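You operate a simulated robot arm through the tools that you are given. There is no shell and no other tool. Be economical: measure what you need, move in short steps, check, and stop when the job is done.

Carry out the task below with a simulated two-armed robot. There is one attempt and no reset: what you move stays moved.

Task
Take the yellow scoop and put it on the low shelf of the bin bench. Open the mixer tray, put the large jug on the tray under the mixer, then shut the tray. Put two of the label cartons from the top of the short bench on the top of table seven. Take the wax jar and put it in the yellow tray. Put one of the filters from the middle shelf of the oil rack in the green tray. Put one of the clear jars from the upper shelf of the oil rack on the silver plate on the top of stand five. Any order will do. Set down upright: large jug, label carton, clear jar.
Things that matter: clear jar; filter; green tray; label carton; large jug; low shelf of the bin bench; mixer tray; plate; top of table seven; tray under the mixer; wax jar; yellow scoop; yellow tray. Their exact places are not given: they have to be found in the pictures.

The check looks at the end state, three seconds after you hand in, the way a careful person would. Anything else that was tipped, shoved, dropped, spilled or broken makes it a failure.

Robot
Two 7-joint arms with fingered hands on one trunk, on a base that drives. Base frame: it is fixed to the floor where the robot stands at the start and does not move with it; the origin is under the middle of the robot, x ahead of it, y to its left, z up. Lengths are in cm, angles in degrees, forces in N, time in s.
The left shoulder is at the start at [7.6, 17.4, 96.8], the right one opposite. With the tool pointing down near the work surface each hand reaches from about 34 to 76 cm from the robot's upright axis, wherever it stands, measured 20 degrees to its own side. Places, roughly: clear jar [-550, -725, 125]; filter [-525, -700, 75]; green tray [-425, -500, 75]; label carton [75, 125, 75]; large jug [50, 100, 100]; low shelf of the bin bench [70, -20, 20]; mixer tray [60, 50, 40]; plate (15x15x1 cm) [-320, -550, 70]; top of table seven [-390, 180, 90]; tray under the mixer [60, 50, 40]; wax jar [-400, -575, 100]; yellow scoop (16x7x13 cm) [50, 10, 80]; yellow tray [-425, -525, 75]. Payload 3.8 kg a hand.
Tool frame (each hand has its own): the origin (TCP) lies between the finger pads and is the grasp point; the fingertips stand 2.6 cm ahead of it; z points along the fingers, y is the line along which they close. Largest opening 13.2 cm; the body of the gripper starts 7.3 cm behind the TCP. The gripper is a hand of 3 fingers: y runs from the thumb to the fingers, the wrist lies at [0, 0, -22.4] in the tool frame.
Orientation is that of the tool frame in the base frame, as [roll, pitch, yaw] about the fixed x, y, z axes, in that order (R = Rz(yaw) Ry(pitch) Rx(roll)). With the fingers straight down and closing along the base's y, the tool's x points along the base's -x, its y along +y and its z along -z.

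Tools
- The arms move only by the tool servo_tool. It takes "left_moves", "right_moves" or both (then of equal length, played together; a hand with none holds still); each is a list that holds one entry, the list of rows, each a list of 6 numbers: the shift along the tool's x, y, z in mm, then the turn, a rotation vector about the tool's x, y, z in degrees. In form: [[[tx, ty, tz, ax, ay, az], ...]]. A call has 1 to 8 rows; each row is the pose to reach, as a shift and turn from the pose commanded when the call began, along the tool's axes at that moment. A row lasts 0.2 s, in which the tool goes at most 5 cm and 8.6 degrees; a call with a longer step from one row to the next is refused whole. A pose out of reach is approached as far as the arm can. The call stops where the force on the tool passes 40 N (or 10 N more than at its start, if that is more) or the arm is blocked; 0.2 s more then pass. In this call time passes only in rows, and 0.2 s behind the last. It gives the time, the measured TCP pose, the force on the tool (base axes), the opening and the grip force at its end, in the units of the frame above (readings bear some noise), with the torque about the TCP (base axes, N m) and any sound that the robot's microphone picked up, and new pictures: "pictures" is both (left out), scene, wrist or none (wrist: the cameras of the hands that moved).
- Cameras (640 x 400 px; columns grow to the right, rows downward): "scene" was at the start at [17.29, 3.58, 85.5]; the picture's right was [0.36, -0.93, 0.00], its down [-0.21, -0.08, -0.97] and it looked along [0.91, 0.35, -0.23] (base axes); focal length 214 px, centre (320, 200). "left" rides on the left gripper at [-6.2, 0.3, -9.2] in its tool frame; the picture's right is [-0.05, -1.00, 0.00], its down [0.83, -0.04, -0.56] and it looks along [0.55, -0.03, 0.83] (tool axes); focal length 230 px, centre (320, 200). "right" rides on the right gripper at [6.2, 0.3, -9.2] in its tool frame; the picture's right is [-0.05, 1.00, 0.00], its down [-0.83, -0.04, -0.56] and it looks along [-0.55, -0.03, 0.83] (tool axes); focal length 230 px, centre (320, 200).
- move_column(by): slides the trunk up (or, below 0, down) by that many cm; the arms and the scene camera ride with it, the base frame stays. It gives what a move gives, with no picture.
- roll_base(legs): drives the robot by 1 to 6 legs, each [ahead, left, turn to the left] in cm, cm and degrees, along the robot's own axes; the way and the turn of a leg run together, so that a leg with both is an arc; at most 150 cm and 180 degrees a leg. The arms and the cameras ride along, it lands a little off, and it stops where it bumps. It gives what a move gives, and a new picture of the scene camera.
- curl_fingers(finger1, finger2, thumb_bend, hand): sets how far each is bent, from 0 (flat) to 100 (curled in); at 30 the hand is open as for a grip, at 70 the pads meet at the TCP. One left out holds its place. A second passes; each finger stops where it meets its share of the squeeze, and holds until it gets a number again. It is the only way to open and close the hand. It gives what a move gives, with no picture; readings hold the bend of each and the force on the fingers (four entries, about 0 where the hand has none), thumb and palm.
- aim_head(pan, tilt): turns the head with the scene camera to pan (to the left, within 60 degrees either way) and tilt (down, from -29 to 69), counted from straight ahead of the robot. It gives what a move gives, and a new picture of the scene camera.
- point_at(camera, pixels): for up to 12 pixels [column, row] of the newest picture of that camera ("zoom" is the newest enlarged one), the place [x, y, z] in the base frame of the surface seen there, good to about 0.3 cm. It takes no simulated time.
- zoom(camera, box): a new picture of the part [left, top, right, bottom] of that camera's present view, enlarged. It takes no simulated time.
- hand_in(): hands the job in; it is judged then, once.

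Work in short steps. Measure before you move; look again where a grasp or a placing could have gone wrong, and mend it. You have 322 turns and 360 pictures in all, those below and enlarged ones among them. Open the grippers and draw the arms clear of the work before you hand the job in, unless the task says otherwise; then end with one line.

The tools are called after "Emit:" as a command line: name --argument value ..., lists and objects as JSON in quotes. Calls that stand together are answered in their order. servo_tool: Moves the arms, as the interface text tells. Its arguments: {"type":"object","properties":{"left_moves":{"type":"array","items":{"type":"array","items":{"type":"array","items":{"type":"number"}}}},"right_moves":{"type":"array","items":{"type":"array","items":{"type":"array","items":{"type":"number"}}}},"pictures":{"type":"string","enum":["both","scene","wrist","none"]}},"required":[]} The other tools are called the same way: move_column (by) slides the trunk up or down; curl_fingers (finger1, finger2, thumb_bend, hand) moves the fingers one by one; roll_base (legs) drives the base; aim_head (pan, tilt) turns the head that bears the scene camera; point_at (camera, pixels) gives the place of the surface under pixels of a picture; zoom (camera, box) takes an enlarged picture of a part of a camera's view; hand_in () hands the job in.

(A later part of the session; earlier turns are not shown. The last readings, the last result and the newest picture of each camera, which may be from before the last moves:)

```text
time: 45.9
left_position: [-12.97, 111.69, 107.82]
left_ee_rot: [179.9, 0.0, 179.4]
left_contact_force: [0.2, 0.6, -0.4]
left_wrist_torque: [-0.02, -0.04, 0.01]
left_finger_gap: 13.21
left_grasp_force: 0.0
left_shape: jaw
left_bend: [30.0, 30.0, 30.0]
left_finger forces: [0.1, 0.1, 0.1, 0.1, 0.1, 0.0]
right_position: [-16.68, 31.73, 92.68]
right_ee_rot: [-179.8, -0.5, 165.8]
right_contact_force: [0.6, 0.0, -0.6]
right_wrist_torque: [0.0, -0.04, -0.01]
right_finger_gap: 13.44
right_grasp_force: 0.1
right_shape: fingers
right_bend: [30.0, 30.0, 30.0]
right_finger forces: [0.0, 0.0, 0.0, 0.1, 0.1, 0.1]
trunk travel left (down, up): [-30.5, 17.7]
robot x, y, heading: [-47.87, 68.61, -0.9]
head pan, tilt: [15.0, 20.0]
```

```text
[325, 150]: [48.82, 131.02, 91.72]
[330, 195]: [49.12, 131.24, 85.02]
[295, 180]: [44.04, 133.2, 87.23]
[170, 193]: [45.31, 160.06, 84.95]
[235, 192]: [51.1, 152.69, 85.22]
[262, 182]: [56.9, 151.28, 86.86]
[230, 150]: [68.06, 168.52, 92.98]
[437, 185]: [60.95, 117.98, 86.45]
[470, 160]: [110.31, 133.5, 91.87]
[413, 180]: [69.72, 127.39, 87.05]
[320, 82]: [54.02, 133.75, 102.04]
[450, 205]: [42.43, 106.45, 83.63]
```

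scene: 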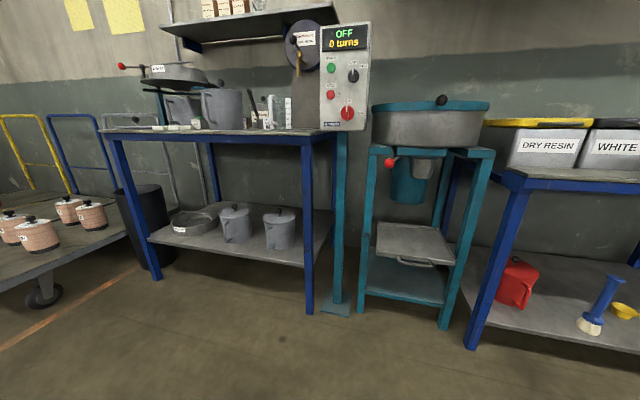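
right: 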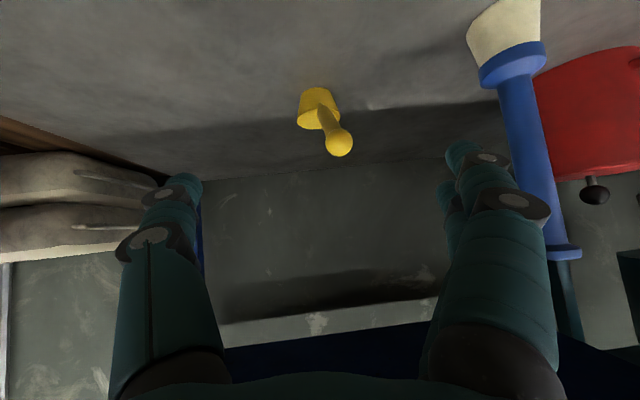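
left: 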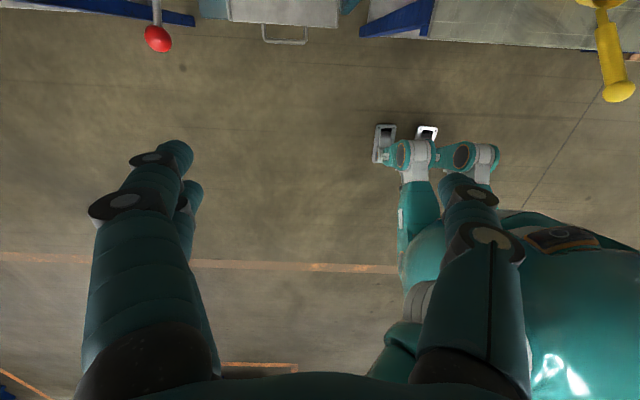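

Bench top is at z≈83.6 with the jug at about (54,131). I raise the trunk and drive nearer to see what stands on the bench from above.

Emit:
move_column --by 17

Emit:
roll_base --legs '[[14, 50, 0.8]]'

Emit:
aim_head --pan 0 --tilt 30

Emit:
zoom --camera "scene" --box '[160, 40, 480, 240]'

```text
time: 47.8
left_position: [-12.86, 111.77, 124.68]
left_ee_rot: [180.0, -0.1, 179.4]
left_contact_force: [1.0, -1.4, -0.3]
left_wrist_torque: [0.0, 0.07, 0.01]
left_finger_gap: 13.19
left_grasp_force: 0.0
left_shape: jaw
left_bend: [30.0, 30.0, 30.0]
left_finger forces: [0.1, 0.0, 0.1, 0.0, 0.0, 0.0]
right_position: [-16.77, 31.84, 109.41]
right_ee_rot: [-179.9, -0.8, 165.7]
right_contact_force: [0.5, -0.6, 0.1]
right_wrist_torque: [0.02, 0.05, 0.0]
right_finger_gap: 13.46
right_grasp_force: 0.1
right_shape: fingers
right_bend: [30.0, 30.0, 30.0]
right_finger forces: [0.0, 0.0, 0.1, 0.1, 0.1, 0.0]
trunk travel left (down, up): [-47.5, 0.7]
robot x, y, heading: [-47.65, 68.48, -0.3]
head pan, tilt: [15.0, 20.0]
```

```text
time: 52.7
left_position: [1.19, 162.13, 124.73]
left_ee_rot: [-180.0, 0.0, 179.8]
left_contact_force: [0.3, -1.1, -0.4]
left_wrist_torque: [-0.02, 0.02, 0.01]
left_finger_gap: 13.2
left_grasp_force: 0.0
left_shape: jaw
left_bend: [30.0, 30.0, 30.0]
left_finger forces: [0.0, 0.1, 0.1, 0.0, 0.0, 0.0]
right_position: [-2.11, 82.1, 109.64]
right_ee_rot: [-179.9, -0.7, 166.1]
right_contact_force: [-0.1, 0.4, 0.3]
right_wrist_torque: [-0.01, 0.01, 0.03]
right_finger_gap: 13.44
right_grasp_force: 0.1
right_shape: fingers
right_bend: [30.0, 30.0, 30.0]
right_finger forces: [0.1, 0.0, 0.1, 0.0, 0.0, 0.0]
trunk travel left (down, up): [-47.5, 0.7]
robot x, y, heading: [-33.28, 118.58, -0.3]
head pan, tilt: [15.0, 20.0]
```

scene: 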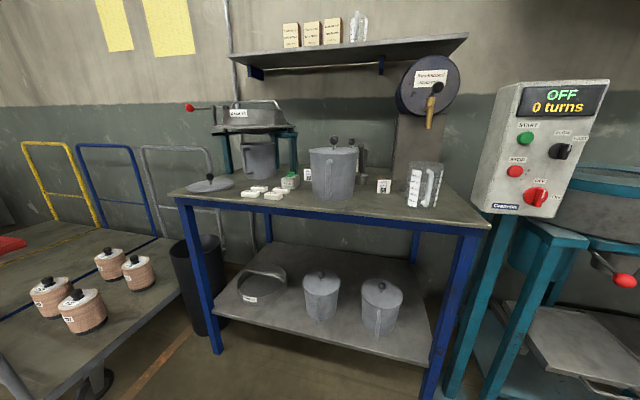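

```text
time: 53.5
left_position: [1.25, 162.02, 124.84]
left_ee_rot: [180.0, 0.0, 179.6]
left_contact_force: [0.1, 0.3, -0.5]
left_wrist_torque: [-0.04, -0.01, -0.02]
left_finger_gap: 13.19
left_grasp_force: 0.1
left_shape: jaw
left_bend: [30.0, 30.0, 30.0]
left_finger forces: [0.0, 0.0, 0.1, 0.0, 0.1, 0.0]
right_position: [-2.09, 82.08, 109.64]
right_ee_rot: [-179.8, -0.7, 166.1]
right_contact_force: [0.5, -0.1, 0.0]
right_wrist_torque: [-0.04, -0.01, 0.02]
right_finger_gap: 13.44
right_grasp_force: 0.1
right_shape: fingers
right_bend: [30.0, 30.0, 30.0]
right_finger forces: [0.0, 0.0, 0.0, 0.0, 0.0, 0.1]
trunk travel left (down, up): [-47.5, 0.7]
robot x, y, heading: [-33.33, 118.57, -0.2]
head pan, tilt: [0.0, 30.0]
```

scene: 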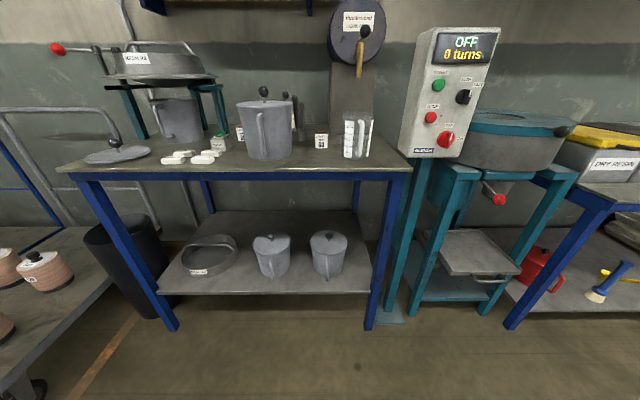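

```text
2.00 times, centred on (320, 140) of scene
```

zoom: 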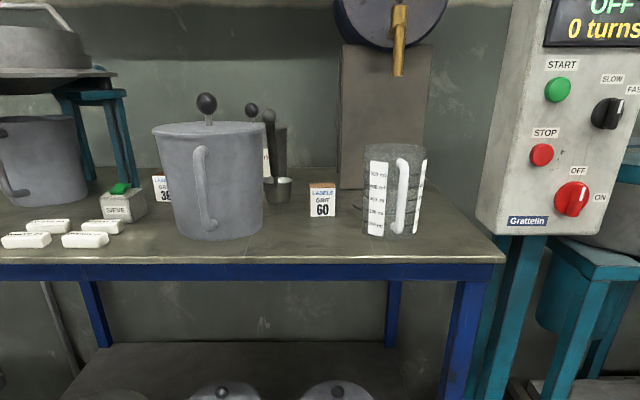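

On the bench top I see the large jug (208,180 in zoom), label cartons at (322,200) and (162,188), maybe more behind. I measure these and take a closer look.

Emit:
point_at --camera "zoom" --pixels '[[154, 133], [264, 126], [200, 180], [210, 238], [206, 104], [322, 200], [322, 186], [162, 188], [310, 202], [334, 202], [250, 180], [200, 128]]'

Emit:
zoom --camera "scene" --box '[200, 70, 360, 170]'

```text
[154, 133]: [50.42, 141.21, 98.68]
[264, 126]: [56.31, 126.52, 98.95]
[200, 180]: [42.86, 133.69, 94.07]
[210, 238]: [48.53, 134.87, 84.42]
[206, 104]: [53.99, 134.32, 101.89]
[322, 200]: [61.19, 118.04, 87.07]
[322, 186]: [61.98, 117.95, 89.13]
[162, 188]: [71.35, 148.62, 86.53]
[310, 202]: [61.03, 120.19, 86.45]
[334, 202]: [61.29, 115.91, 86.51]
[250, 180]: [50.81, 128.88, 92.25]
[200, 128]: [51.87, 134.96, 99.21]
```

```text
4.00 times, centred on (280, 120) of scene
```

zoom: 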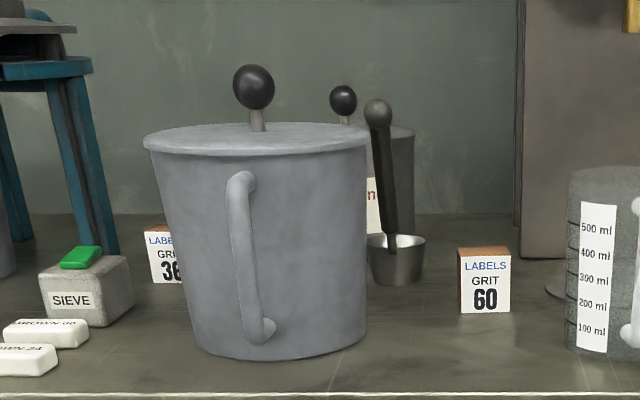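

The large jug is lidded, ~14.7 cm across at the top with a vertical handle facing the robot; handle grasp it is. First I open the mixer tray: I drive in front of it and look.

Emit:
roll_base --legs '[[0, -55, 0]]'

Emit:
move_column --by -30

Emit:
aim_head --pan -5 --tilt 30

Emit:
zoom --camera "scene" --box '[200, 60, 440, 260]'

```text
time: 58.9
left_position: [1.06, 106.01, 124.8]
left_ee_rot: [-180.0, 0.1, 179.6]
left_contact_force: [0.1, -0.8, -0.6]
left_wrist_torque: [-0.02, -0.01, -0.01]
left_finger_gap: 13.22
left_grasp_force: 0.0
left_shape: jaw
left_bend: [30.0, 30.0, 30.0]
left_finger forces: [0.0, 0.0, 0.0, 0.0, 0.0, 0.0]
right_position: [-2.67, 26.34, 109.63]
right_ee_rot: [-179.8, -0.8, 166.0]
right_contact_force: [0.6, 0.0, -0.1]
right_wrist_torque: [-0.02, 0.01, 0.01]
right_finger_gap: 13.44
right_grasp_force: 0.1
right_shape: fingers
right_bend: [30.0, 30.0, 30.0]
right_finger forces: [0.0, 0.1, 0.0, 0.0, 0.0, 0.0]
trunk travel left (down, up): [-47.5, 0.7]
robot x, y, heading: [-33.79, 62.95, -0.2]
head pan, tilt: [0.0, 30.0]
```

scene: 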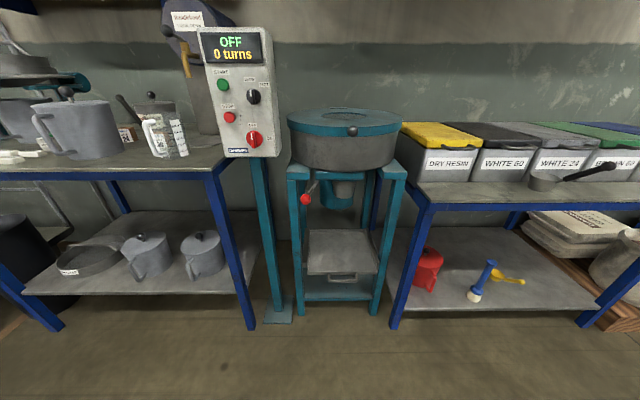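

```text
time: 61.9
left_position: [0.97, 106.09, 94.92]
left_ee_rot: [180.0, -0.1, 179.6]
left_contact_force: [0.1, 0.5, 1.0]
left_wrist_torque: [-0.04, 0.01, 0.02]
left_finger_gap: 13.21
left_grasp_force: 0.0
left_shape: jaw
left_bend: [30.0, 30.0, 30.0]
left_finger forces: [0.1, 0.1, 0.1, 0.0, 0.0, 0.1]
right_position: [-1.62, 26.23, 78.07]
right_ee_rot: [-179.0, -4.3, 165.9]
right_contact_force: [0.1, -0.4, 0.9]
right_wrist_torque: [0.02, 0.01, 0.04]
right_finger_gap: 13.44
right_grasp_force: 0.1
right_shape: fingers
right_bend: [30.0, 30.0, 30.0]
right_finger forces: [0.0, 0.0, 0.0, 0.0, 0.0, 0.0]
trunk travel left (down, up): [-17.5, 30.7]
robot x, y, heading: [-33.54, 62.87, -0.5]
head pan, tilt: [0.0, 30.0]
```

```text
time: 62.5
left_position: [1.13, 106.14, 94.86]
left_ee_rot: [179.9, -0.1, 179.6]
left_contact_force: [-0.1, 0.5, 0.8]
left_wrist_torque: [0.0, -0.03, 0.0]
left_finger_gap: 13.21
left_grasp_force: 0.1
left_shape: jaw
left_bend: [30.0, 30.0, 30.0]
left_finger forces: [0.1, 0.0, 0.0, 0.1, 0.0, 0.0]
right_position: [-1.67, 26.15, 78.04]
right_ee_rot: [-179.0, -4.2, 165.8]
right_contact_force: [0.0, -0.3, 0.1]
right_wrist_torque: [-0.04, -0.01, -0.01]
right_finger_gap: 13.44
right_grasp_force: 0.1
right_shape: fingers
right_bend: [30.0, 30.0, 30.0]
right_finger forces: [0.0, 0.0, 0.0, 0.0, 0.1, 0.0]
trunk travel left (down, up): [-17.5, 30.7]
robot x, y, heading: [-33.94, 62.8, -0.3]
head pan, tilt: [-5.0, 30.0]
```

scene: 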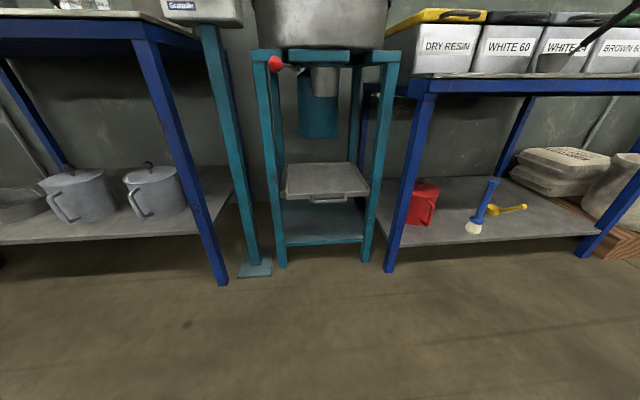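

```text
2.00 times, centred on (320, 160) of scene
```

zoom: 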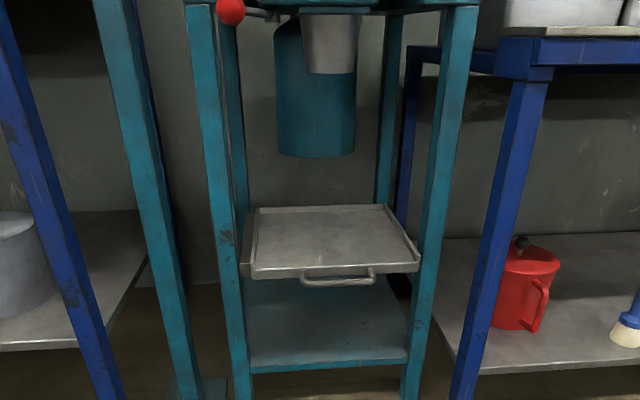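

I measure the tray handle bar, tray rim, the outlet and the red lever ball; also a quick check of the scoop.

Emit:
point_at --camera "zoom" --pixels '[[338, 283], [304, 281], [372, 280], [304, 268], [374, 266], [335, 240], [245, 270], [418, 268], [330, 207], [330, 73], [320, 157], [232, 12]]'

Emit:
zoom --camera "scene" --box '[440, 160, 560, 250]'

```text
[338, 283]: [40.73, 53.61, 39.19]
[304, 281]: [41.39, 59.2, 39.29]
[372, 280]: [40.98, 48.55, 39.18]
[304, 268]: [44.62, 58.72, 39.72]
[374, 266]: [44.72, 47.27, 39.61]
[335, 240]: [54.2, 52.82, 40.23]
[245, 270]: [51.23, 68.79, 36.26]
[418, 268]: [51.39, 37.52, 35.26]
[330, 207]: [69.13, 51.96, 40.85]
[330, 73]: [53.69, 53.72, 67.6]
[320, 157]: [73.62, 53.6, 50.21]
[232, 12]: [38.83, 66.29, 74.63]
```

```text
4.44 times, centred on (500, 205) of scene
```

zoom: 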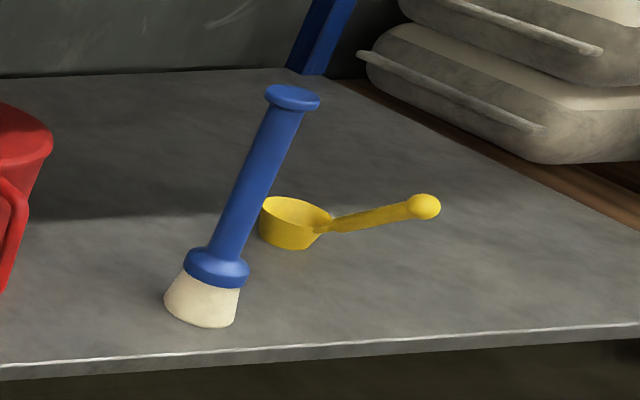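

Scoop stands upright. The bar is at x≈40.9, y 48–59.5, z 39.2. I'll grip it with the right hand held horizontally; I lower the trunk and first bring the hand in front, straightened.

Emit:
move_column --by -14

Emit:
servo_tool --right_moves '[[[-16, 32, 16, 0, 0, -2.3], [-32, 64, 32, 0, 0, -4.6], [-48, 96, 48, 0, 0, -7], [-64, 128, 64, 0, 0, -9.3], [-80, 160, 80, 0, 0, -11.6], [-96, 192, 96, 0, 0, -14], [-116, 224, 110, 0, 0, -14]]]' --pictures "none"

```text
time: 64.2
left_position: [1.01, 106.12, 80.73]
left_ee_rot: [179.9, -0.1, 179.5]
left_contact_force: [-0.8, 0.8, 0.7]
left_wrist_torque: [0.01, 0.01, -0.01]
left_finger_gap: 13.18
left_grasp_force: 0.0
left_shape: jaw
left_bend: [30.0, 30.0, 30.0]
left_finger forces: [0.0, 0.0, 0.1, 0.0, 0.1, 0.0]
right_position: [1.14, 26.34, 60.49]
right_ee_rot: [-177.2, -11.4, 165.5]
right_contact_force: [-0.7, -0.3, 0.0]
right_wrist_torque: [-0.02, 0.0, 0.0]
right_finger_gap: 13.44
right_grasp_force: 0.0
right_shape: fingers
right_bend: [30.0, 30.0, 30.0]
right_finger forces: [0.0, 0.0, 0.0, 0.0, 0.0, 0.1]
trunk travel left (down, up): [-3.5, 44.7]
robot x, y, heading: [-33.88, 62.66, -0.4]
head pan, tilt: [-5.0, 30.0]
```

```text
time: 65.8
left_position: [1.0, 106.14, 80.78]
left_ee_rot: [-180.0, -0.1, 179.7]
left_contact_force: [-0.2, -1.0, -1.2]
left_wrist_torque: [0.0, -0.04, -0.01]
left_finger_gap: 13.2
left_grasp_force: 0.1
left_shape: jaw
left_bend: [30.0, 30.0, 30.0]
left_finger forces: [0.0, 0.0, 0.0, 0.0, 0.0, 0.1]
right_position: [15.4, 45.18, 46.04]
right_ee_rot: [179.9, -11.7, 179.8]
right_contact_force: [-0.6, 0.1, -0.2]
right_wrist_torque: [-0.01, -0.02, 0.03]
right_finger_gap: 13.49
right_grasp_force: 0.1
right_shape: fingers
right_bend: [30.0, 30.0, 30.0]
right_finger forces: [0.0, 0.0, 0.0, 0.1, 0.0, 0.0]
trunk travel left (down, up): [-3.5, 44.7]
robot x, y, heading: [-33.73, 63.05, -0.4]
head pan, tilt: [-5.0, 30.0]
```

I now rotate the hand toward horizontal with vertical closing (first half) while moving to x≈26.

Emit:
servo_tool --right_moves '[[[-15, 10, 6, -5.1, -5.1, 4.2], [-30, 21, 11, -10.3, -10.3, 8.4], [-45, 31, 17, -15.4, -15.4, 12.6], [-59, 42, 23, -20.6, -20.6, 16.8], [-74, 52, 28, -25.7, -25.7, 21], [-89, 62, 34, -30.9, -30.9, 25.1], [-104, 73, 40, -36, -36, 29.3], [-118, 83, 45, -41.2, -41.2, 33.5]]]' --pictures "none"

Emit:
servo_tool --right_moves '[[[0, 0, 0, -5.2, -5.2, 4.3], [0, 0, 0, -10.5, -10.5, 8.5], [0, 0, 0, -15.7, -15.7, 12.8], [0, 0, 0, -20.9, -20.9, 17], [0, 0, 0, -26.1, -26.1, 21.3], [0, 0, 0, -31.4, -31.4, 25.5], [0, 0, 0, -36.6, -36.6, 29.8]]]'

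```text
time: 67.6
left_position: [1.15, 106.22, 80.76]
left_ee_rot: [180.0, -0.1, 179.6]
left_contact_force: [-0.3, -0.2, 0.2]
left_wrist_torque: [0.0, 0.0, -0.03]
left_finger_gap: 13.18
left_grasp_force: 0.1
left_shape: jaw
left_bend: [30.0, 30.0, 30.0]
left_finger forces: [0.1, 0.1, 0.0, 0.0, 0.1, 0.1]
right_position: [27.79, 50.77, 39.21]
right_ee_rot: [134.5, 13.9, 134.4]
right_contact_force: [0.0, -0.5, -0.7]
right_wrist_torque: [-0.02, -0.02, 0.01]
right_finger_gap: 13.43
right_grasp_force: 0.1
right_shape: fingers
right_bend: [30.0, 30.0, 30.0]
right_finger forces: [0.0, 0.0, 0.0, 0.0, 0.1, 0.0]
right hand out of reach, approached as far as the arm can: row 6, 7, 8
trunk travel left (down, up): [-3.5, 44.7]
robot x, y, heading: [-33.72, 62.67, -0.3]
head pan, tilt: [-5.0, 30.0]
```

```text
time: 69.2
left_position: [1.02, 106.18, 80.86]
left_ee_rot: [180.0, 0.0, 179.6]
left_contact_force: [0.2, 0.1, -0.3]
left_wrist_torque: [0.01, -0.04, 0.0]
left_finger_gap: 13.18
left_grasp_force: 0.0
left_shape: jaw
left_bend: [30.0, 30.0, 30.0]
left_finger forces: [0.1, 0.1, 0.0, 0.0, 0.0, 0.0]
right_position: [32.72, 45.09, 35.65]
right_ee_rot: [89.9, -0.1, 89.9]
right_contact_force: [0.0, -0.6, -0.3]
right_wrist_torque: [0.01, -0.05, -0.01]
right_finger_gap: 13.46
right_grasp_force: 0.0
right_shape: fingers
right_bend: [30.0, 30.0, 30.0]
right_finger forces: [0.0, 0.0, 0.0, 0.0, 0.0, 0.0]
right hand out of reach, approached as far as the arm can: row 1, 2, 3, 4, 5, 6, 7
trunk travel left (down, up): [-3.5, 44.7]
robot x, y, heading: [-33.75, 62.62, -0.6]
head pan, tilt: [-5.0, 30.0]
```

scene: 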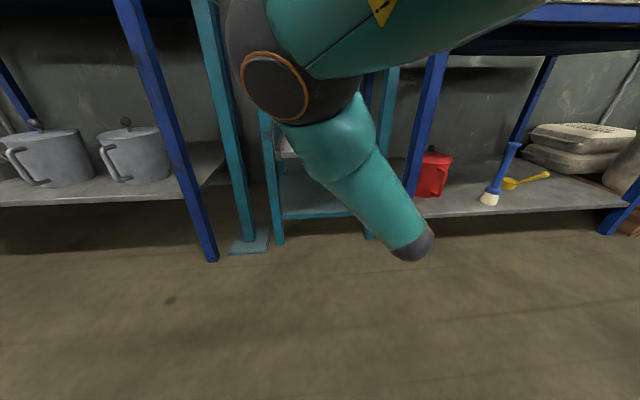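
right: 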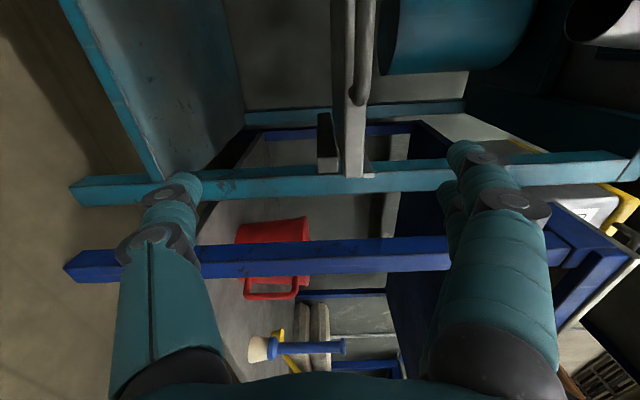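

The hand is horizontal at (32.7,45.1,35.7), limited by reach; I use trunk and base to bring it to the bar: up 3.5, left 8.4, ahead 8.

Emit:
move_column --by 3.5

Emit:
roll_base --legs '[[0, 8, 0.5]]'

Emit:
zoom --camera "right" --box '[0, 0, 640, 400]'

```text
time: 70.0
left_position: [1.0, 106.13, 84.34]
left_ee_rot: [-179.9, 0.0, 179.5]
left_contact_force: [0.3, 0.5, -0.6]
left_wrist_torque: [-0.06, 0.01, 0.02]
left_finger_gap: 13.22
left_grasp_force: 0.1
left_shape: jaw
left_bend: [30.0, 30.0, 30.0]
left_finger forces: [0.1, 0.1, 0.0, 0.1, 0.0, 0.1]
right_position: [32.73, 45.22, 39.34]
right_ee_rot: [90.0, 0.1, 89.8]
right_contact_force: [-0.2, -0.2, -0.6]
right_wrist_torque: [0.0, -0.02, 0.0]
right_finger_gap: 13.43
right_grasp_force: 0.1
right_shape: fingers
right_bend: [30.0, 30.0, 30.0]
right_finger forces: [0.1, 0.0, 0.1, 0.1, 0.0, 0.0]
trunk travel left (down, up): [-7.0, 41.2]
robot x, y, heading: [-33.85, 62.78, -0.7]
head pan, tilt: [-5.0, 30.0]
```

```text
time: 71.4
left_position: [0.66, 114.32, 84.34]
left_ee_rot: [179.9, 0.0, -180.0]
left_contact_force: [-0.1, 0.4, -1.0]
left_wrist_torque: [0.02, 0.0, -0.04]
left_finger_gap: 13.21
left_grasp_force: 0.0
left_shape: jaw
left_bend: [30.0, 30.0, 30.0]
left_finger forces: [0.0, 0.0, 0.0, 0.1, 0.0, 0.1]
right_position: [32.88, 53.71, 39.46]
right_ee_rot: [90.0, 0.0, 90.4]
right_contact_force: [0.7, 0.1, 0.6]
right_wrist_torque: [0.01, -0.03, 0.0]
right_finger_gap: 13.43
right_grasp_force: 0.1
right_shape: fingers
right_bend: [30.0, 30.0, 30.0]
right_finger forces: [0.0, 0.0, 0.0, 0.0, 0.1, 0.0]
trunk travel left (down, up): [-7.0, 41.2]
robot x, y, heading: [-33.4, 70.8, -0.1]
head pan, tilt: [-5.0, 30.0]
```

scene: 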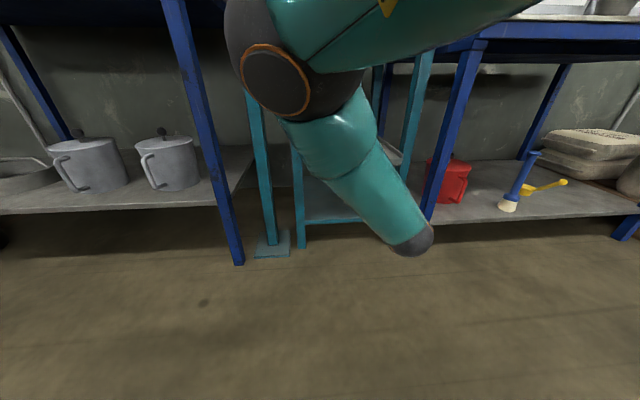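

```text
1.00 times, centred on (320, 200) of right (not enlarged: the box is as wide or as high as the picture)
```

zoom: 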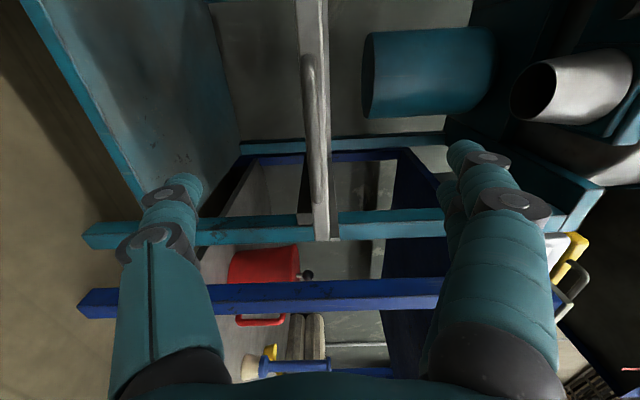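

Bar aligned with the tool (col ≈316). I check how far forward the arm's elbow is relative to the red lever before advancing.

Emit:
point_at --camera "scene" --pixels '[[275, 85], [330, 150], [240, 30], [410, 235], [360, 60], [375, 8]]'

```text
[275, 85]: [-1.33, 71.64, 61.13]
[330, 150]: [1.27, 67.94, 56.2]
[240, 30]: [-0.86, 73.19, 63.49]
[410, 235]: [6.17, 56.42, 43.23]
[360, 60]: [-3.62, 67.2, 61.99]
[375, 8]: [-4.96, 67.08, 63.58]
```

Elbow is far back (x≈0). I advance 8 cm with the base and close on the bar.

Emit:
roll_base --legs '[[8, 0, 0]]'

Emit:
zoom --camera "right" --box '[160, 0, 480, 250]'

```text
time: 72.4
left_position: [8.77, 114.27, 84.32]
left_ee_rot: [-180.0, 0.1, 179.9]
left_contact_force: [-0.3, 0.3, 0.4]
left_wrist_torque: [-0.02, 0.05, -0.01]
left_finger_gap: 13.19
left_grasp_force: 0.0
left_shape: jaw
left_bend: [30.0, 30.0, 30.0]
left_finger forces: [0.0, 0.1, 0.0, 0.0, 0.0, 0.0]
right_position: [40.91, 53.65, 39.48]
right_ee_rot: [90.0, 0.0, 90.3]
right_contact_force: [-0.3, 0.5, -0.6]
right_wrist_torque: [0.0, 0.0, 0.01]
right_finger_gap: 13.45
right_grasp_force: 0.0
right_shape: fingers
right_bend: [30.0, 30.0, 30.0]
right_finger forces: [0.0, 0.1, 0.0, 0.2, 0.0, 0.1]
trunk travel left (down, up): [-7.0, 41.2]
robot x, y, heading: [-25.52, 70.94, 0.1]
head pan, tilt: [-5.0, 30.0]
```

scene: 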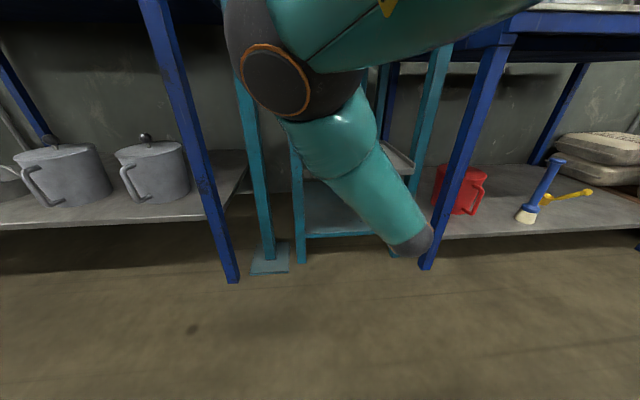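

```text
1.60 times, centred on (320, 125) of right
```

zoom: 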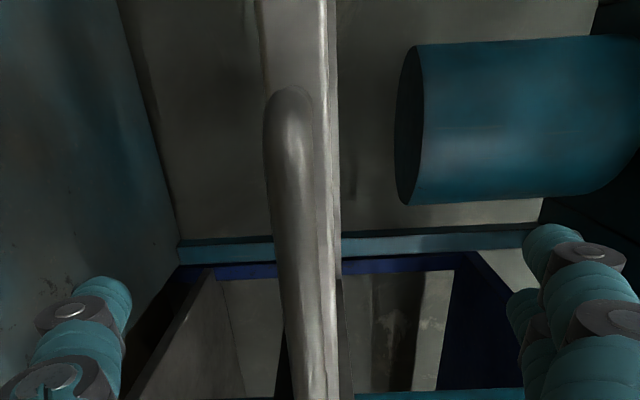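

Emit:
curl_fingers --hand "right" --finger1 80 --finger2 80 --thumb_bend 80

Emit:
zoom --camera "right" --box '[160, 0, 480, 250]'

```text
time: 73.4
left_position: [8.75, 114.34, 84.32]
left_ee_rot: [-180.0, -0.1, 180.0]
left_contact_force: [-0.2, -0.1, 0.0]
left_wrist_torque: [0.02, 0.0, 0.0]
left_finger_gap: 13.17
left_grasp_force: 0.0
left_shape: jaw
left_bend: [30.0, 30.0, 30.0]
left_finger forces: [0.0, 0.0, 0.1, 0.0, 0.0, 0.0]
right_position: [40.91, 53.49, 39.19]
right_ee_rot: [90.1, 0.0, 90.2]
right_contact_force: [0.1, -0.6, -5.2]
right_wrist_torque: [0.0, -0.01, -0.02]
right_finger_gap: 0.0
right_grasp_force: 7.5
right_shape: fingers
right_bend: [78.0, 78.0, 74.0]
right_finger forces: [0.1, 0.0, 0.0, 0.1, 14.8, 0.0]
trunk travel left (down, up): [-7.0, 41.2]
robot x, y, heading: [-25.37, 70.44, -0.2]
head pan, tilt: [-5.0, 30.0]
```

```text
1.60 times, centred on (320, 125) of right
```

zoom: 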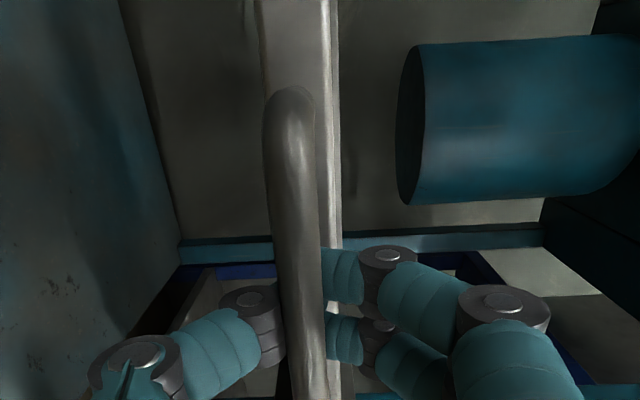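

The fingers are curled behind the bar (hooked). I pull by driving back 8 cm and check.

Emit:
roll_base --legs '[[-8, 0, 0]]'

Emit:
zoom --camera "right" --box '[0, 0, 640, 400]'

```text
time: 74.5
left_position: [0.7, 114.37, 84.35]
left_ee_rot: [-180.0, 0.0, -180.0]
left_contact_force: [0.7, 0.4, 0.9]
left_wrist_torque: [0.01, -0.02, -0.02]
left_finger_gap: 13.19
left_grasp_force: 0.1
left_shape: jaw
left_bend: [30.0, 30.0, 30.0]
left_finger forces: [0.0, 0.0, 0.0, 0.0, 0.0, 0.1]
right_position: [32.84, 53.59, 39.58]
right_ee_rot: [89.8, 0.0, 90.3]
right_contact_force: [0.0, 0.2, -1.1]
right_wrist_torque: [-0.01, 0.0, 0.0]
right_finger_gap: 0.0
right_grasp_force: 0.7
right_shape: fingers
right_bend: [78.0, 78.0, 74.0]
right_finger forces: [0.0, 0.0, 0.0, 0.0, 0.8, 0.1]
trunk travel left (down, up): [-7.0, 41.2]
robot x, y, heading: [-33.74, 70.19, 0.1]
head pan, tilt: [-5.0, 30.0]
```

scene: 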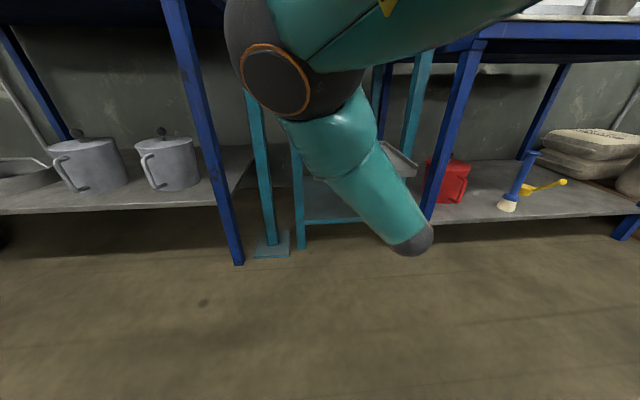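

```text
1.00 times, centred on (320, 200) of right (not enlarged: the box is as wide or as high as the picture)
```

zoom: 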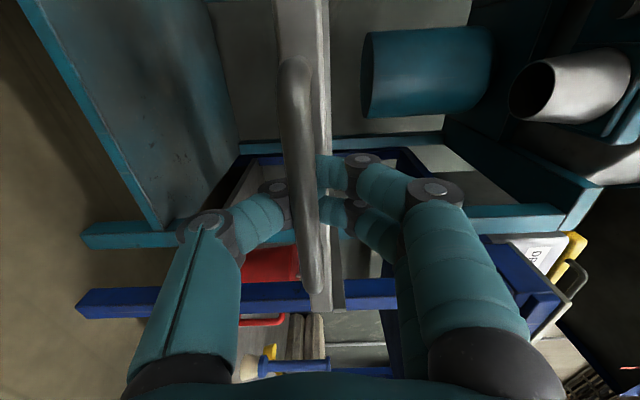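

The tray follows. I pull 12 cm more.

Emit:
roll_base --legs '[[-12, 0, 0]]'

Emit:
zoom --camera "right" --box '[0, 0, 640, 400]'

```text
time: 75.7
left_position: [-11.46, 114.39, 84.32]
left_ee_rot: [-180.0, 0.0, -179.8]
left_contact_force: [-0.9, 0.4, 0.9]
left_wrist_torque: [0.0, -0.01, 0.01]
left_finger_gap: 13.19
left_grasp_force: 0.2
left_shape: jaw
left_bend: [30.0, 30.0, 30.0]
left_finger forces: [0.0, 0.0, 0.0, 0.1, 0.0, 0.0]
right_position: [20.95, 53.78, 39.64]
right_ee_rot: [89.7, 0.0, 90.6]
right_contact_force: [0.7, 0.0, -1.3]
right_wrist_torque: [-0.02, -0.01, 0.01]
right_finger_gap: 0.01
right_grasp_force: 0.6
right_shape: fingers
right_bend: [78.0, 78.0, 75.0]
right_finger forces: [0.0, 0.0, 0.0, 0.1, 1.3, 0.0]
trunk travel left (down, up): [-7.0, 41.2]
robot x, y, heading: [-45.69, 70.78, 0.3]
head pan, tilt: [-5.0, 30.0]
```

scene: 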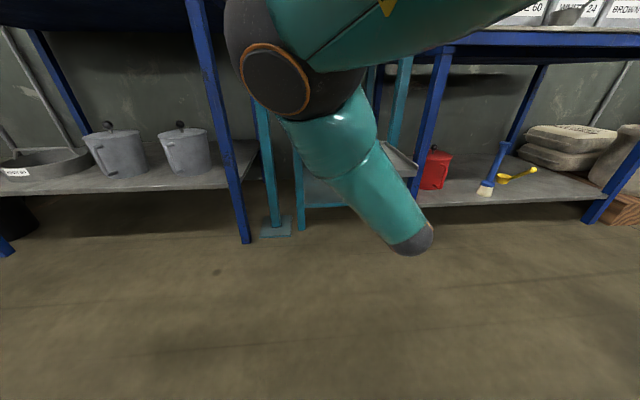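

```text
1.00 times, centred on (320, 200) of right (not enlarged: the box is as wide or as high as the picture)
```

zoom: 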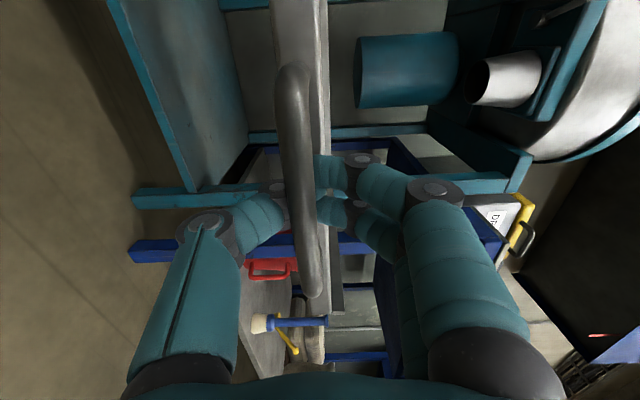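

Tray is open ~20 cm. I release the bar and back away.

Emit:
curl_fingers --hand "right" --finger1 30 --finger2 30 --thumb_bend 30

Emit:
roll_base --legs '[[-15, 0, 0]]'

Emit:
zoom --camera "right" --box '[0, 0, 640, 400]'

```text
time: 76.7
left_position: [-11.48, 114.37, 84.35]
left_ee_rot: [-180.0, 0.0, -179.8]
left_contact_force: [-0.2, -0.1, -1.1]
left_wrist_torque: [0.0, -0.01, 0.03]
left_finger_gap: 13.21
left_grasp_force: 0.0
left_shape: jaw
left_bend: [30.0, 30.0, 30.0]
left_finger forces: [0.1, 0.1, 0.0, 0.0, 0.0, 0.0]
right_position: [20.84, 53.76, 39.59]
right_ee_rot: [89.7, 0.0, 90.5]
right_contact_force: [-0.5, 0.3, 0.6]
right_wrist_torque: [-0.01, -0.03, -0.03]
right_finger_gap: 13.37
right_grasp_force: 0.1
right_shape: fingers
right_bend: [30.0, 30.0, 30.0]
right_finger forces: [0.0, 0.0, 0.0, 0.0, 0.1, 0.0]
trunk travel left (down, up): [-7.0, 41.2]
robot x, y, heading: [-45.5, 70.75, 0.2]
head pan, tilt: [-5.0, 30.0]
```

```text
time: 78.1
left_position: [-26.3, 114.35, 84.37]
left_ee_rot: [-180.0, -0.1, -179.9]
left_contact_force: [-0.7, 0.1, -0.3]
left_wrist_torque: [0.02, 0.02, 0.03]
left_finger_gap: 13.2
left_grasp_force: 0.0
left_shape: jaw
left_bend: [30.0, 30.0, 30.0]
left_finger forces: [0.1, 0.0, 0.0, 0.0, 0.1, 0.0]
right_position: [5.99, 53.71, 39.62]
right_ee_rot: [89.6, 0.0, 90.6]
right_contact_force: [-0.7, -0.3, -0.4]
right_wrist_torque: [0.01, 0.0, 0.01]
right_finger_gap: 13.38
right_grasp_force: 0.1
right_shape: fingers
right_bend: [30.0, 30.0, 30.0]
right_finger forces: [0.0, 0.0, 0.0, 0.0, 0.1, 0.0]
trunk travel left (down, up): [-7.0, 41.2]
robot x, y, heading: [-60.44, 70.88, 0.4]
head pan, tilt: [-5.0, 30.0]
```

scene: 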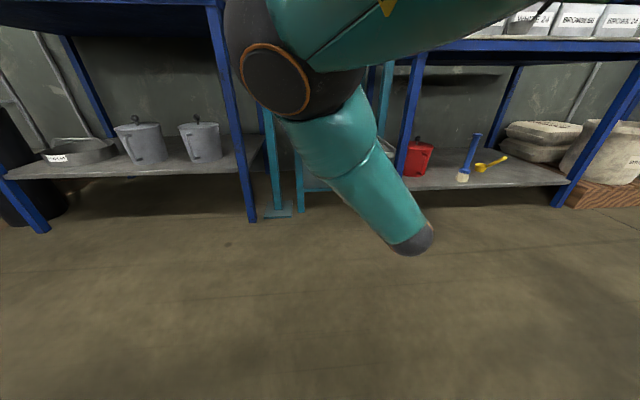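

```text
1.00 times, centred on (320, 200) of right (not enlarged: the box is as wide or as high as the picture)
```

zoom: 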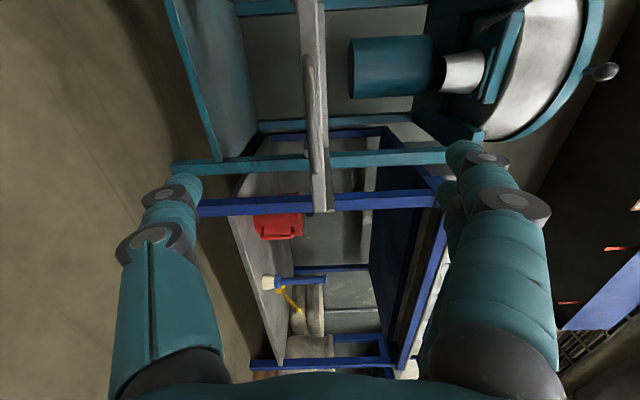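

Tray is clearly out. Next the jug: I raise the trunk and roll the right hand 90° so it closes horizontally.

Emit:
move_column --by 35

Emit:
servo_tool --right_moves '[[[0, 0, 0, 0, 0, -8], [0, 0, 0, 0, 0, -16], [0, 0, 0, 0, 0, -24], [0, 0, 0, 0, 0, -32], [0, 0, 0, 0, 0, -40], [0, 0, 0, 0, 0, -48]]]' --pictures "none"

Emit:
servo_tool --right_moves '[[[0, 0, 0, 0, 0, -8], [0, 0, 0, 0, 0, -16], [0, 0, 0, 0, 0, -24], [0, 0, 0, 0, 0, -32], [0, 0, 0, 0, 0, -42]]]' --pictures "scene"

```text
time: 81.5
left_position: [-26.44, 114.36, 119.24]
left_ee_rot: [180.0, 0.0, 180.0]
left_contact_force: [0.2, 0.4, -0.1]
left_wrist_torque: [-0.01, 0.01, -0.02]
left_finger_gap: 13.22
left_grasp_force: 0.1
left_shape: jaw
left_bend: [30.0, 30.0, 30.0]
left_finger forces: [0.0, 0.1, 0.0, 0.1, 0.0, 0.0]
right_position: [6.28, 52.86, 74.9]
right_ee_rot: [89.4, 0.2, 89.9]
right_contact_force: [0.4, 0.4, -0.3]
right_wrist_torque: [-0.02, 0.0, 0.03]
right_finger_gap: 13.4
right_grasp_force: 0.0
right_shape: fingers
right_bend: [30.0, 30.0, 30.0]
right_finger forces: [0.0, 0.0, 0.0, 0.0, 0.1, 0.0]
trunk travel left (down, up): [-42.0, 6.2]
robot x, y, heading: [-60.14, 71.0, 0.0]
head pan, tilt: [-5.0, 30.0]
```

```text
time: 83.1
left_position: [-26.28, 114.43, 119.22]
left_ee_rot: [-180.0, -0.1, -179.9]
left_contact_force: [-0.1, 0.6, -0.6]
left_wrist_torque: [-0.01, -0.02, 0.0]
left_finger_gap: 13.15
left_grasp_force: 0.1
left_shape: jaw
left_bend: [30.0, 30.0, 30.0]
left_finger forces: [0.1, 0.0, 0.0, 0.0, 0.0, 0.0]
right_position: [5.55, 43.48, 72.99]
right_ee_rot: [92.8, 45.9, 83.7]
right_contact_force: [1.0, 0.2, -0.4]
right_wrist_torque: [-0.01, 0.03, 0.0]
right_finger_gap: 13.48
right_grasp_force: 0.1
right_shape: fingers
right_bend: [30.0, 30.0, 30.0]
right_finger forces: [0.0, 0.1, 0.0, 0.0, 0.0, 0.0]
right hand out of reach, approached as far as the arm can: row 4, 5, 6
trunk travel left (down, up): [-42.0, 6.2]
robot x, y, heading: [-60.26, 70.6, 0.1]
head pan, tilt: [-5.0, 30.0]
stopped in row 6 (right hand): the arm was blocked; the commanded pose is now the measured one
```

```text
refused: row 5 steps farther than a row can; nothing moved
```

I continue the roll while moving the hand outward to the right, where the arm has more room.

Emit:
servo_tool --right_moves '[[[-14, -14, 10, 0, 0, -8], [-28, -28, 20, 0, 0, -16], [-42, -42, 30, 0, 0, -24], [-57, -57, 40, 0, 0, -32], [-71, -71, 50, 0, 0, -40], [-85, -85, 60, 0, 0, -44]]]' --pictures "scene"

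```text
time: 84.5
left_position: [-26.38, 114.35, 119.36]
left_ee_rot: [180.0, -0.1, -179.9]
left_contact_force: [0.1, 0.0, -0.9]
left_wrist_torque: [-0.04, -0.02, 0.01]
left_finger_gap: 13.17
left_grasp_force: 0.0
left_shape: jaw
left_bend: [30.0, 30.0, 30.0]
left_finger forces: [0.1, 0.0, 0.0, 0.1, 0.0, 0.0]
right_position: [9.67, 30.82, 72.91]
right_ee_rot: [176.8, 88.3, 168.7]
right_contact_force: [0.9, 0.2, -0.1]
right_wrist_torque: [-0.01, 0.04, -0.02]
right_finger_gap: 13.46
right_grasp_force: 0.1
right_shape: fingers
right_bend: [30.0, 30.0, 30.0]
right_finger forces: [0.0, 0.0, 0.1, 0.0, 0.1, 0.0]
right hand out of reach, approached as far as the arm can: row 1, 2
trunk travel left (down, up): [-42.0, 6.2]
robot x, y, heading: [-60.99, 70.46, 0.1]
head pan, tilt: [-5.0, 30.0]
```

scene: 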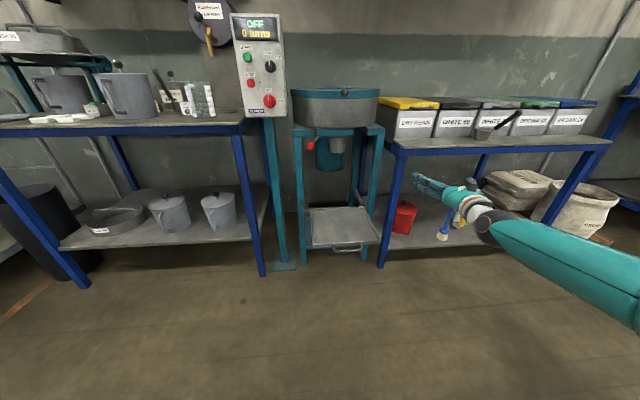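

Tray is visibly open (345,230). The right hand is horizontal now. I raise the trunk and bring the hand to a better forward pose with yaw corrected, then drive to the jug.

Emit:
move_column --by 6

Emit:
servo_tool --right_moves '[[[-20, 26, -20, -1.5, 0, 0], [-40, 51, -41, -3, 0, 0], [-60, 77, -61, -4.5, 0, 0], [-80, 103, -82, -6, 0, 0], [-100, 128, -102, -7, 0, 0], [-120, 154, -123, -8.1, 0, 0]]]' --pictures "none"

Emit:
roll_base --legs '[[0, 82, 0]]'

Emit:
aim_head --pan -15 --tilt 25

```text
time: 85.5
left_position: [-26.35, 114.23, 125.24]
left_ee_rot: [180.0, -0.1, -180.0]
left_contact_force: [0.6, 0.4, -0.8]
left_wrist_torque: [-0.02, 0.02, 0.01]
left_finger_gap: 13.17
left_grasp_force: 0.1
left_shape: jaw
left_bend: [30.0, 30.0, 30.0]
left_finger forces: [0.0, 0.1, 0.1, 0.0, 0.0, 0.0]
right_position: [9.64, 30.87, 78.89]
right_ee_rot: [174.0, 88.0, 165.7]
right_contact_force: [-0.7, 0.2, -0.3]
right_wrist_torque: [-0.03, -0.06, 0.02]
right_finger_gap: 13.46
right_grasp_force: 0.0
right_shape: fingers
right_bend: [30.0, 30.0, 30.0]
right_finger forces: [0.0, 0.1, 0.0, 0.0, 0.0, 0.1]
trunk travel left (down, up): [-48.0, 0.2]
robot x, y, heading: [-60.56, 70.69, 0.3]
head pan, tilt: [-5.0, 30.0]
```

```text
time: 86.9
left_position: [-26.46, 114.4, 125.25]
left_ee_rot: [180.0, 0.0, -179.9]
left_contact_force: [-1.4, 0.2, -0.2]
left_wrist_torque: [0.0, 0.03, 0.01]
left_finger_gap: 13.19
left_grasp_force: 0.1
left_shape: jaw
left_bend: [30.0, 30.0, 30.0]
left_finger forces: [0.1, 0.1, 0.0, 0.0, 0.1, 0.0]
right_position: [0.03, 47.75, 91.64]
right_ee_rot: [164.3, 88.3, 164.2]
right_contact_force: [-0.2, -0.8, 0.0]
right_wrist_torque: [0.0, 0.0, -0.04]
right_finger_gap: 13.46
right_grasp_force: 0.1
right_shape: fingers
right_bend: [30.0, 30.0, 30.0]
right_finger forces: [0.0, 0.0, 0.1, 0.0, 0.0, 0.0]
trunk travel left (down, up): [-48.0, 0.2]
robot x, y, heading: [-60.83, 70.83, -0.2]
head pan, tilt: [-5.0, 30.0]
```

```text
time: 94.5
left_position: [-26.39, 196.18, 125.15]
left_ee_rot: [-180.0, -0.1, -179.9]
left_contact_force: [0.1, -1.1, -0.8]
left_wrist_torque: [0.02, 0.01, -0.03]
left_finger_gap: 13.2
left_grasp_force: 0.0
left_shape: jaw
left_bend: [30.0, 30.0, 30.0]
left_finger forces: [0.1, 0.1, 0.1, 0.0, 0.0, 0.0]
right_position: [-0.12, 129.35, 91.6]
right_ee_rot: [165.5, 88.2, 165.4]
right_contact_force: [0.3, -0.6, 0.2]
right_wrist_torque: [0.01, 0.04, -0.01]
right_finger_gap: 13.48
right_grasp_force: 0.1
right_shape: fingers
right_bend: [30.0, 30.0, 30.0]
right_finger forces: [0.1, 0.0, 0.0, 0.0, 0.0, 0.1]
trunk travel left (down, up): [-48.0, 0.2]
robot x, y, heading: [-60.48, 152.73, 0.2]
head pan, tilt: [-5.0, 30.0]
```

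scene: 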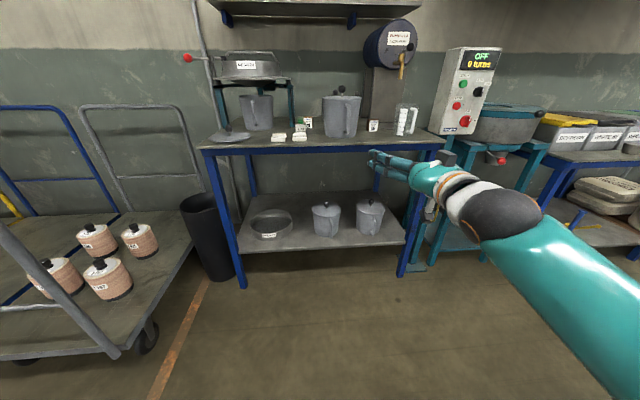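

```text
time: 95.2
left_position: [-26.47, 196.02, 125.38]
left_ee_rot: [-180.0, 0.1, -179.9]
left_contact_force: [-0.6, -0.8, -0.4]
left_wrist_torque: [0.03, 0.0, -0.01]
left_finger_gap: 13.19
left_grasp_force: 0.1
left_shape: jaw
left_bend: [30.0, 30.0, 30.0]
left_finger forces: [0.1, 0.0, 0.0, 0.0, 0.0, 0.0]
right_position: [-0.05, 129.5, 91.63]
right_ee_rot: [165.4, 88.2, 165.2]
right_contact_force: [0.8, 0.0, -0.5]
right_wrist_torque: [-0.01, -0.01, -0.01]
right_finger_gap: 13.47
right_grasp_force: 0.0
right_shape: fingers
right_bend: [30.0, 30.0, 30.0]
right_finger forces: [0.1, 0.0, 0.0, 0.0, 0.0, 0.0]
trunk travel left (down, up): [-48.0, 0.2]
robot x, y, heading: [-60.87, 152.5, -0.0]
head pan, tilt: [-15.0, 25.0]
```

scene: 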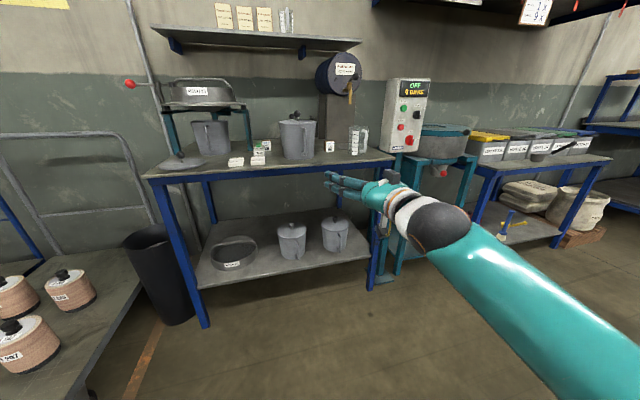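

I measure the jug handle from here and check the trolley's near edge.

Emit:
zoom --camera "scene" --box '[230, 95, 390, 195]'

Emit:
point_at --camera "scene" --pixels '[[95, 355], [120, 310], [150, 265], [165, 300]]'

Emit:
zoom --camera "right" --box '[0, 0, 640, 400]'

```text
4.00 times, centred on (310, 145) of scene
```

zoom: 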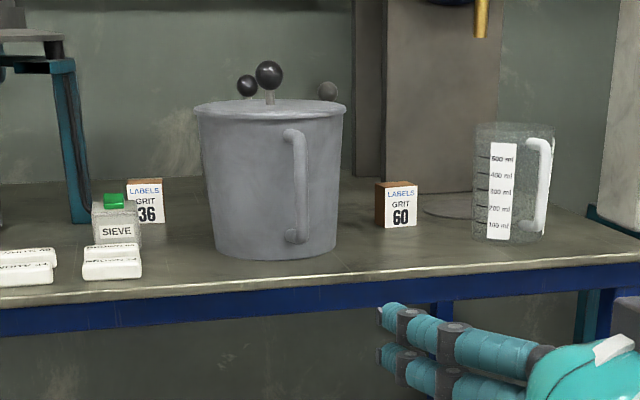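

```text
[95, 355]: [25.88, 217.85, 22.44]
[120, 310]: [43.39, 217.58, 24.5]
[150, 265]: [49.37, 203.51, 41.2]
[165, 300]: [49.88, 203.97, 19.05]
```

```text
1.00 times, centred on (320, 200) of right (not enlarged: the box is as wide or as high as the picture)
```

zoom: 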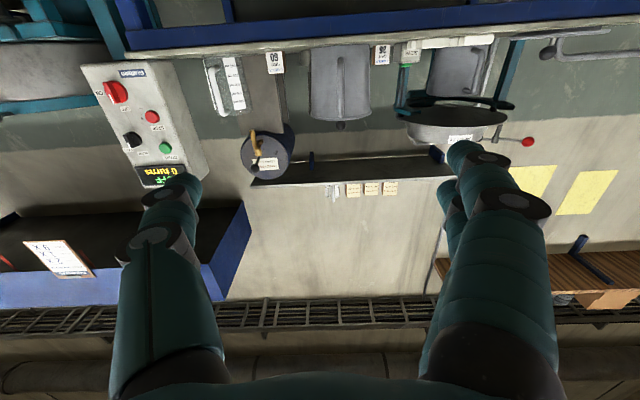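

Emit:
zoom --camera "scene" --box '[270, 105, 334, 165]'

Emit:
point_at --camera "zoom" --pixels '[[355, 160], [355, 220], [350, 280], [358, 120], [345, 325], [270, 220], [130, 220], [400, 220], [230, 390], [160, 80]]'

```text
6.67 times, centred on (302, 135) of scene
```

zoom: 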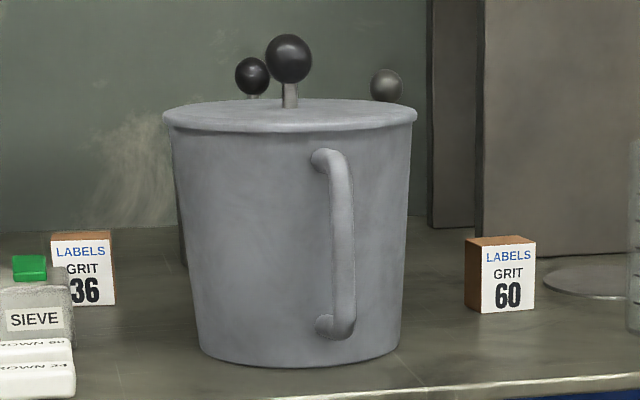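

```text
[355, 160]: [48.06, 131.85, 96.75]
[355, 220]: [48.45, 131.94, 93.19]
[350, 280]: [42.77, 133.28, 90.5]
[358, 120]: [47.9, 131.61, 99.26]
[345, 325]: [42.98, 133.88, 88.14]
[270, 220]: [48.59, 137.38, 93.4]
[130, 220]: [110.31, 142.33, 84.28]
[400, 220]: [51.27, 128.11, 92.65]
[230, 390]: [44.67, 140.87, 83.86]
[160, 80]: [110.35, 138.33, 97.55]
```

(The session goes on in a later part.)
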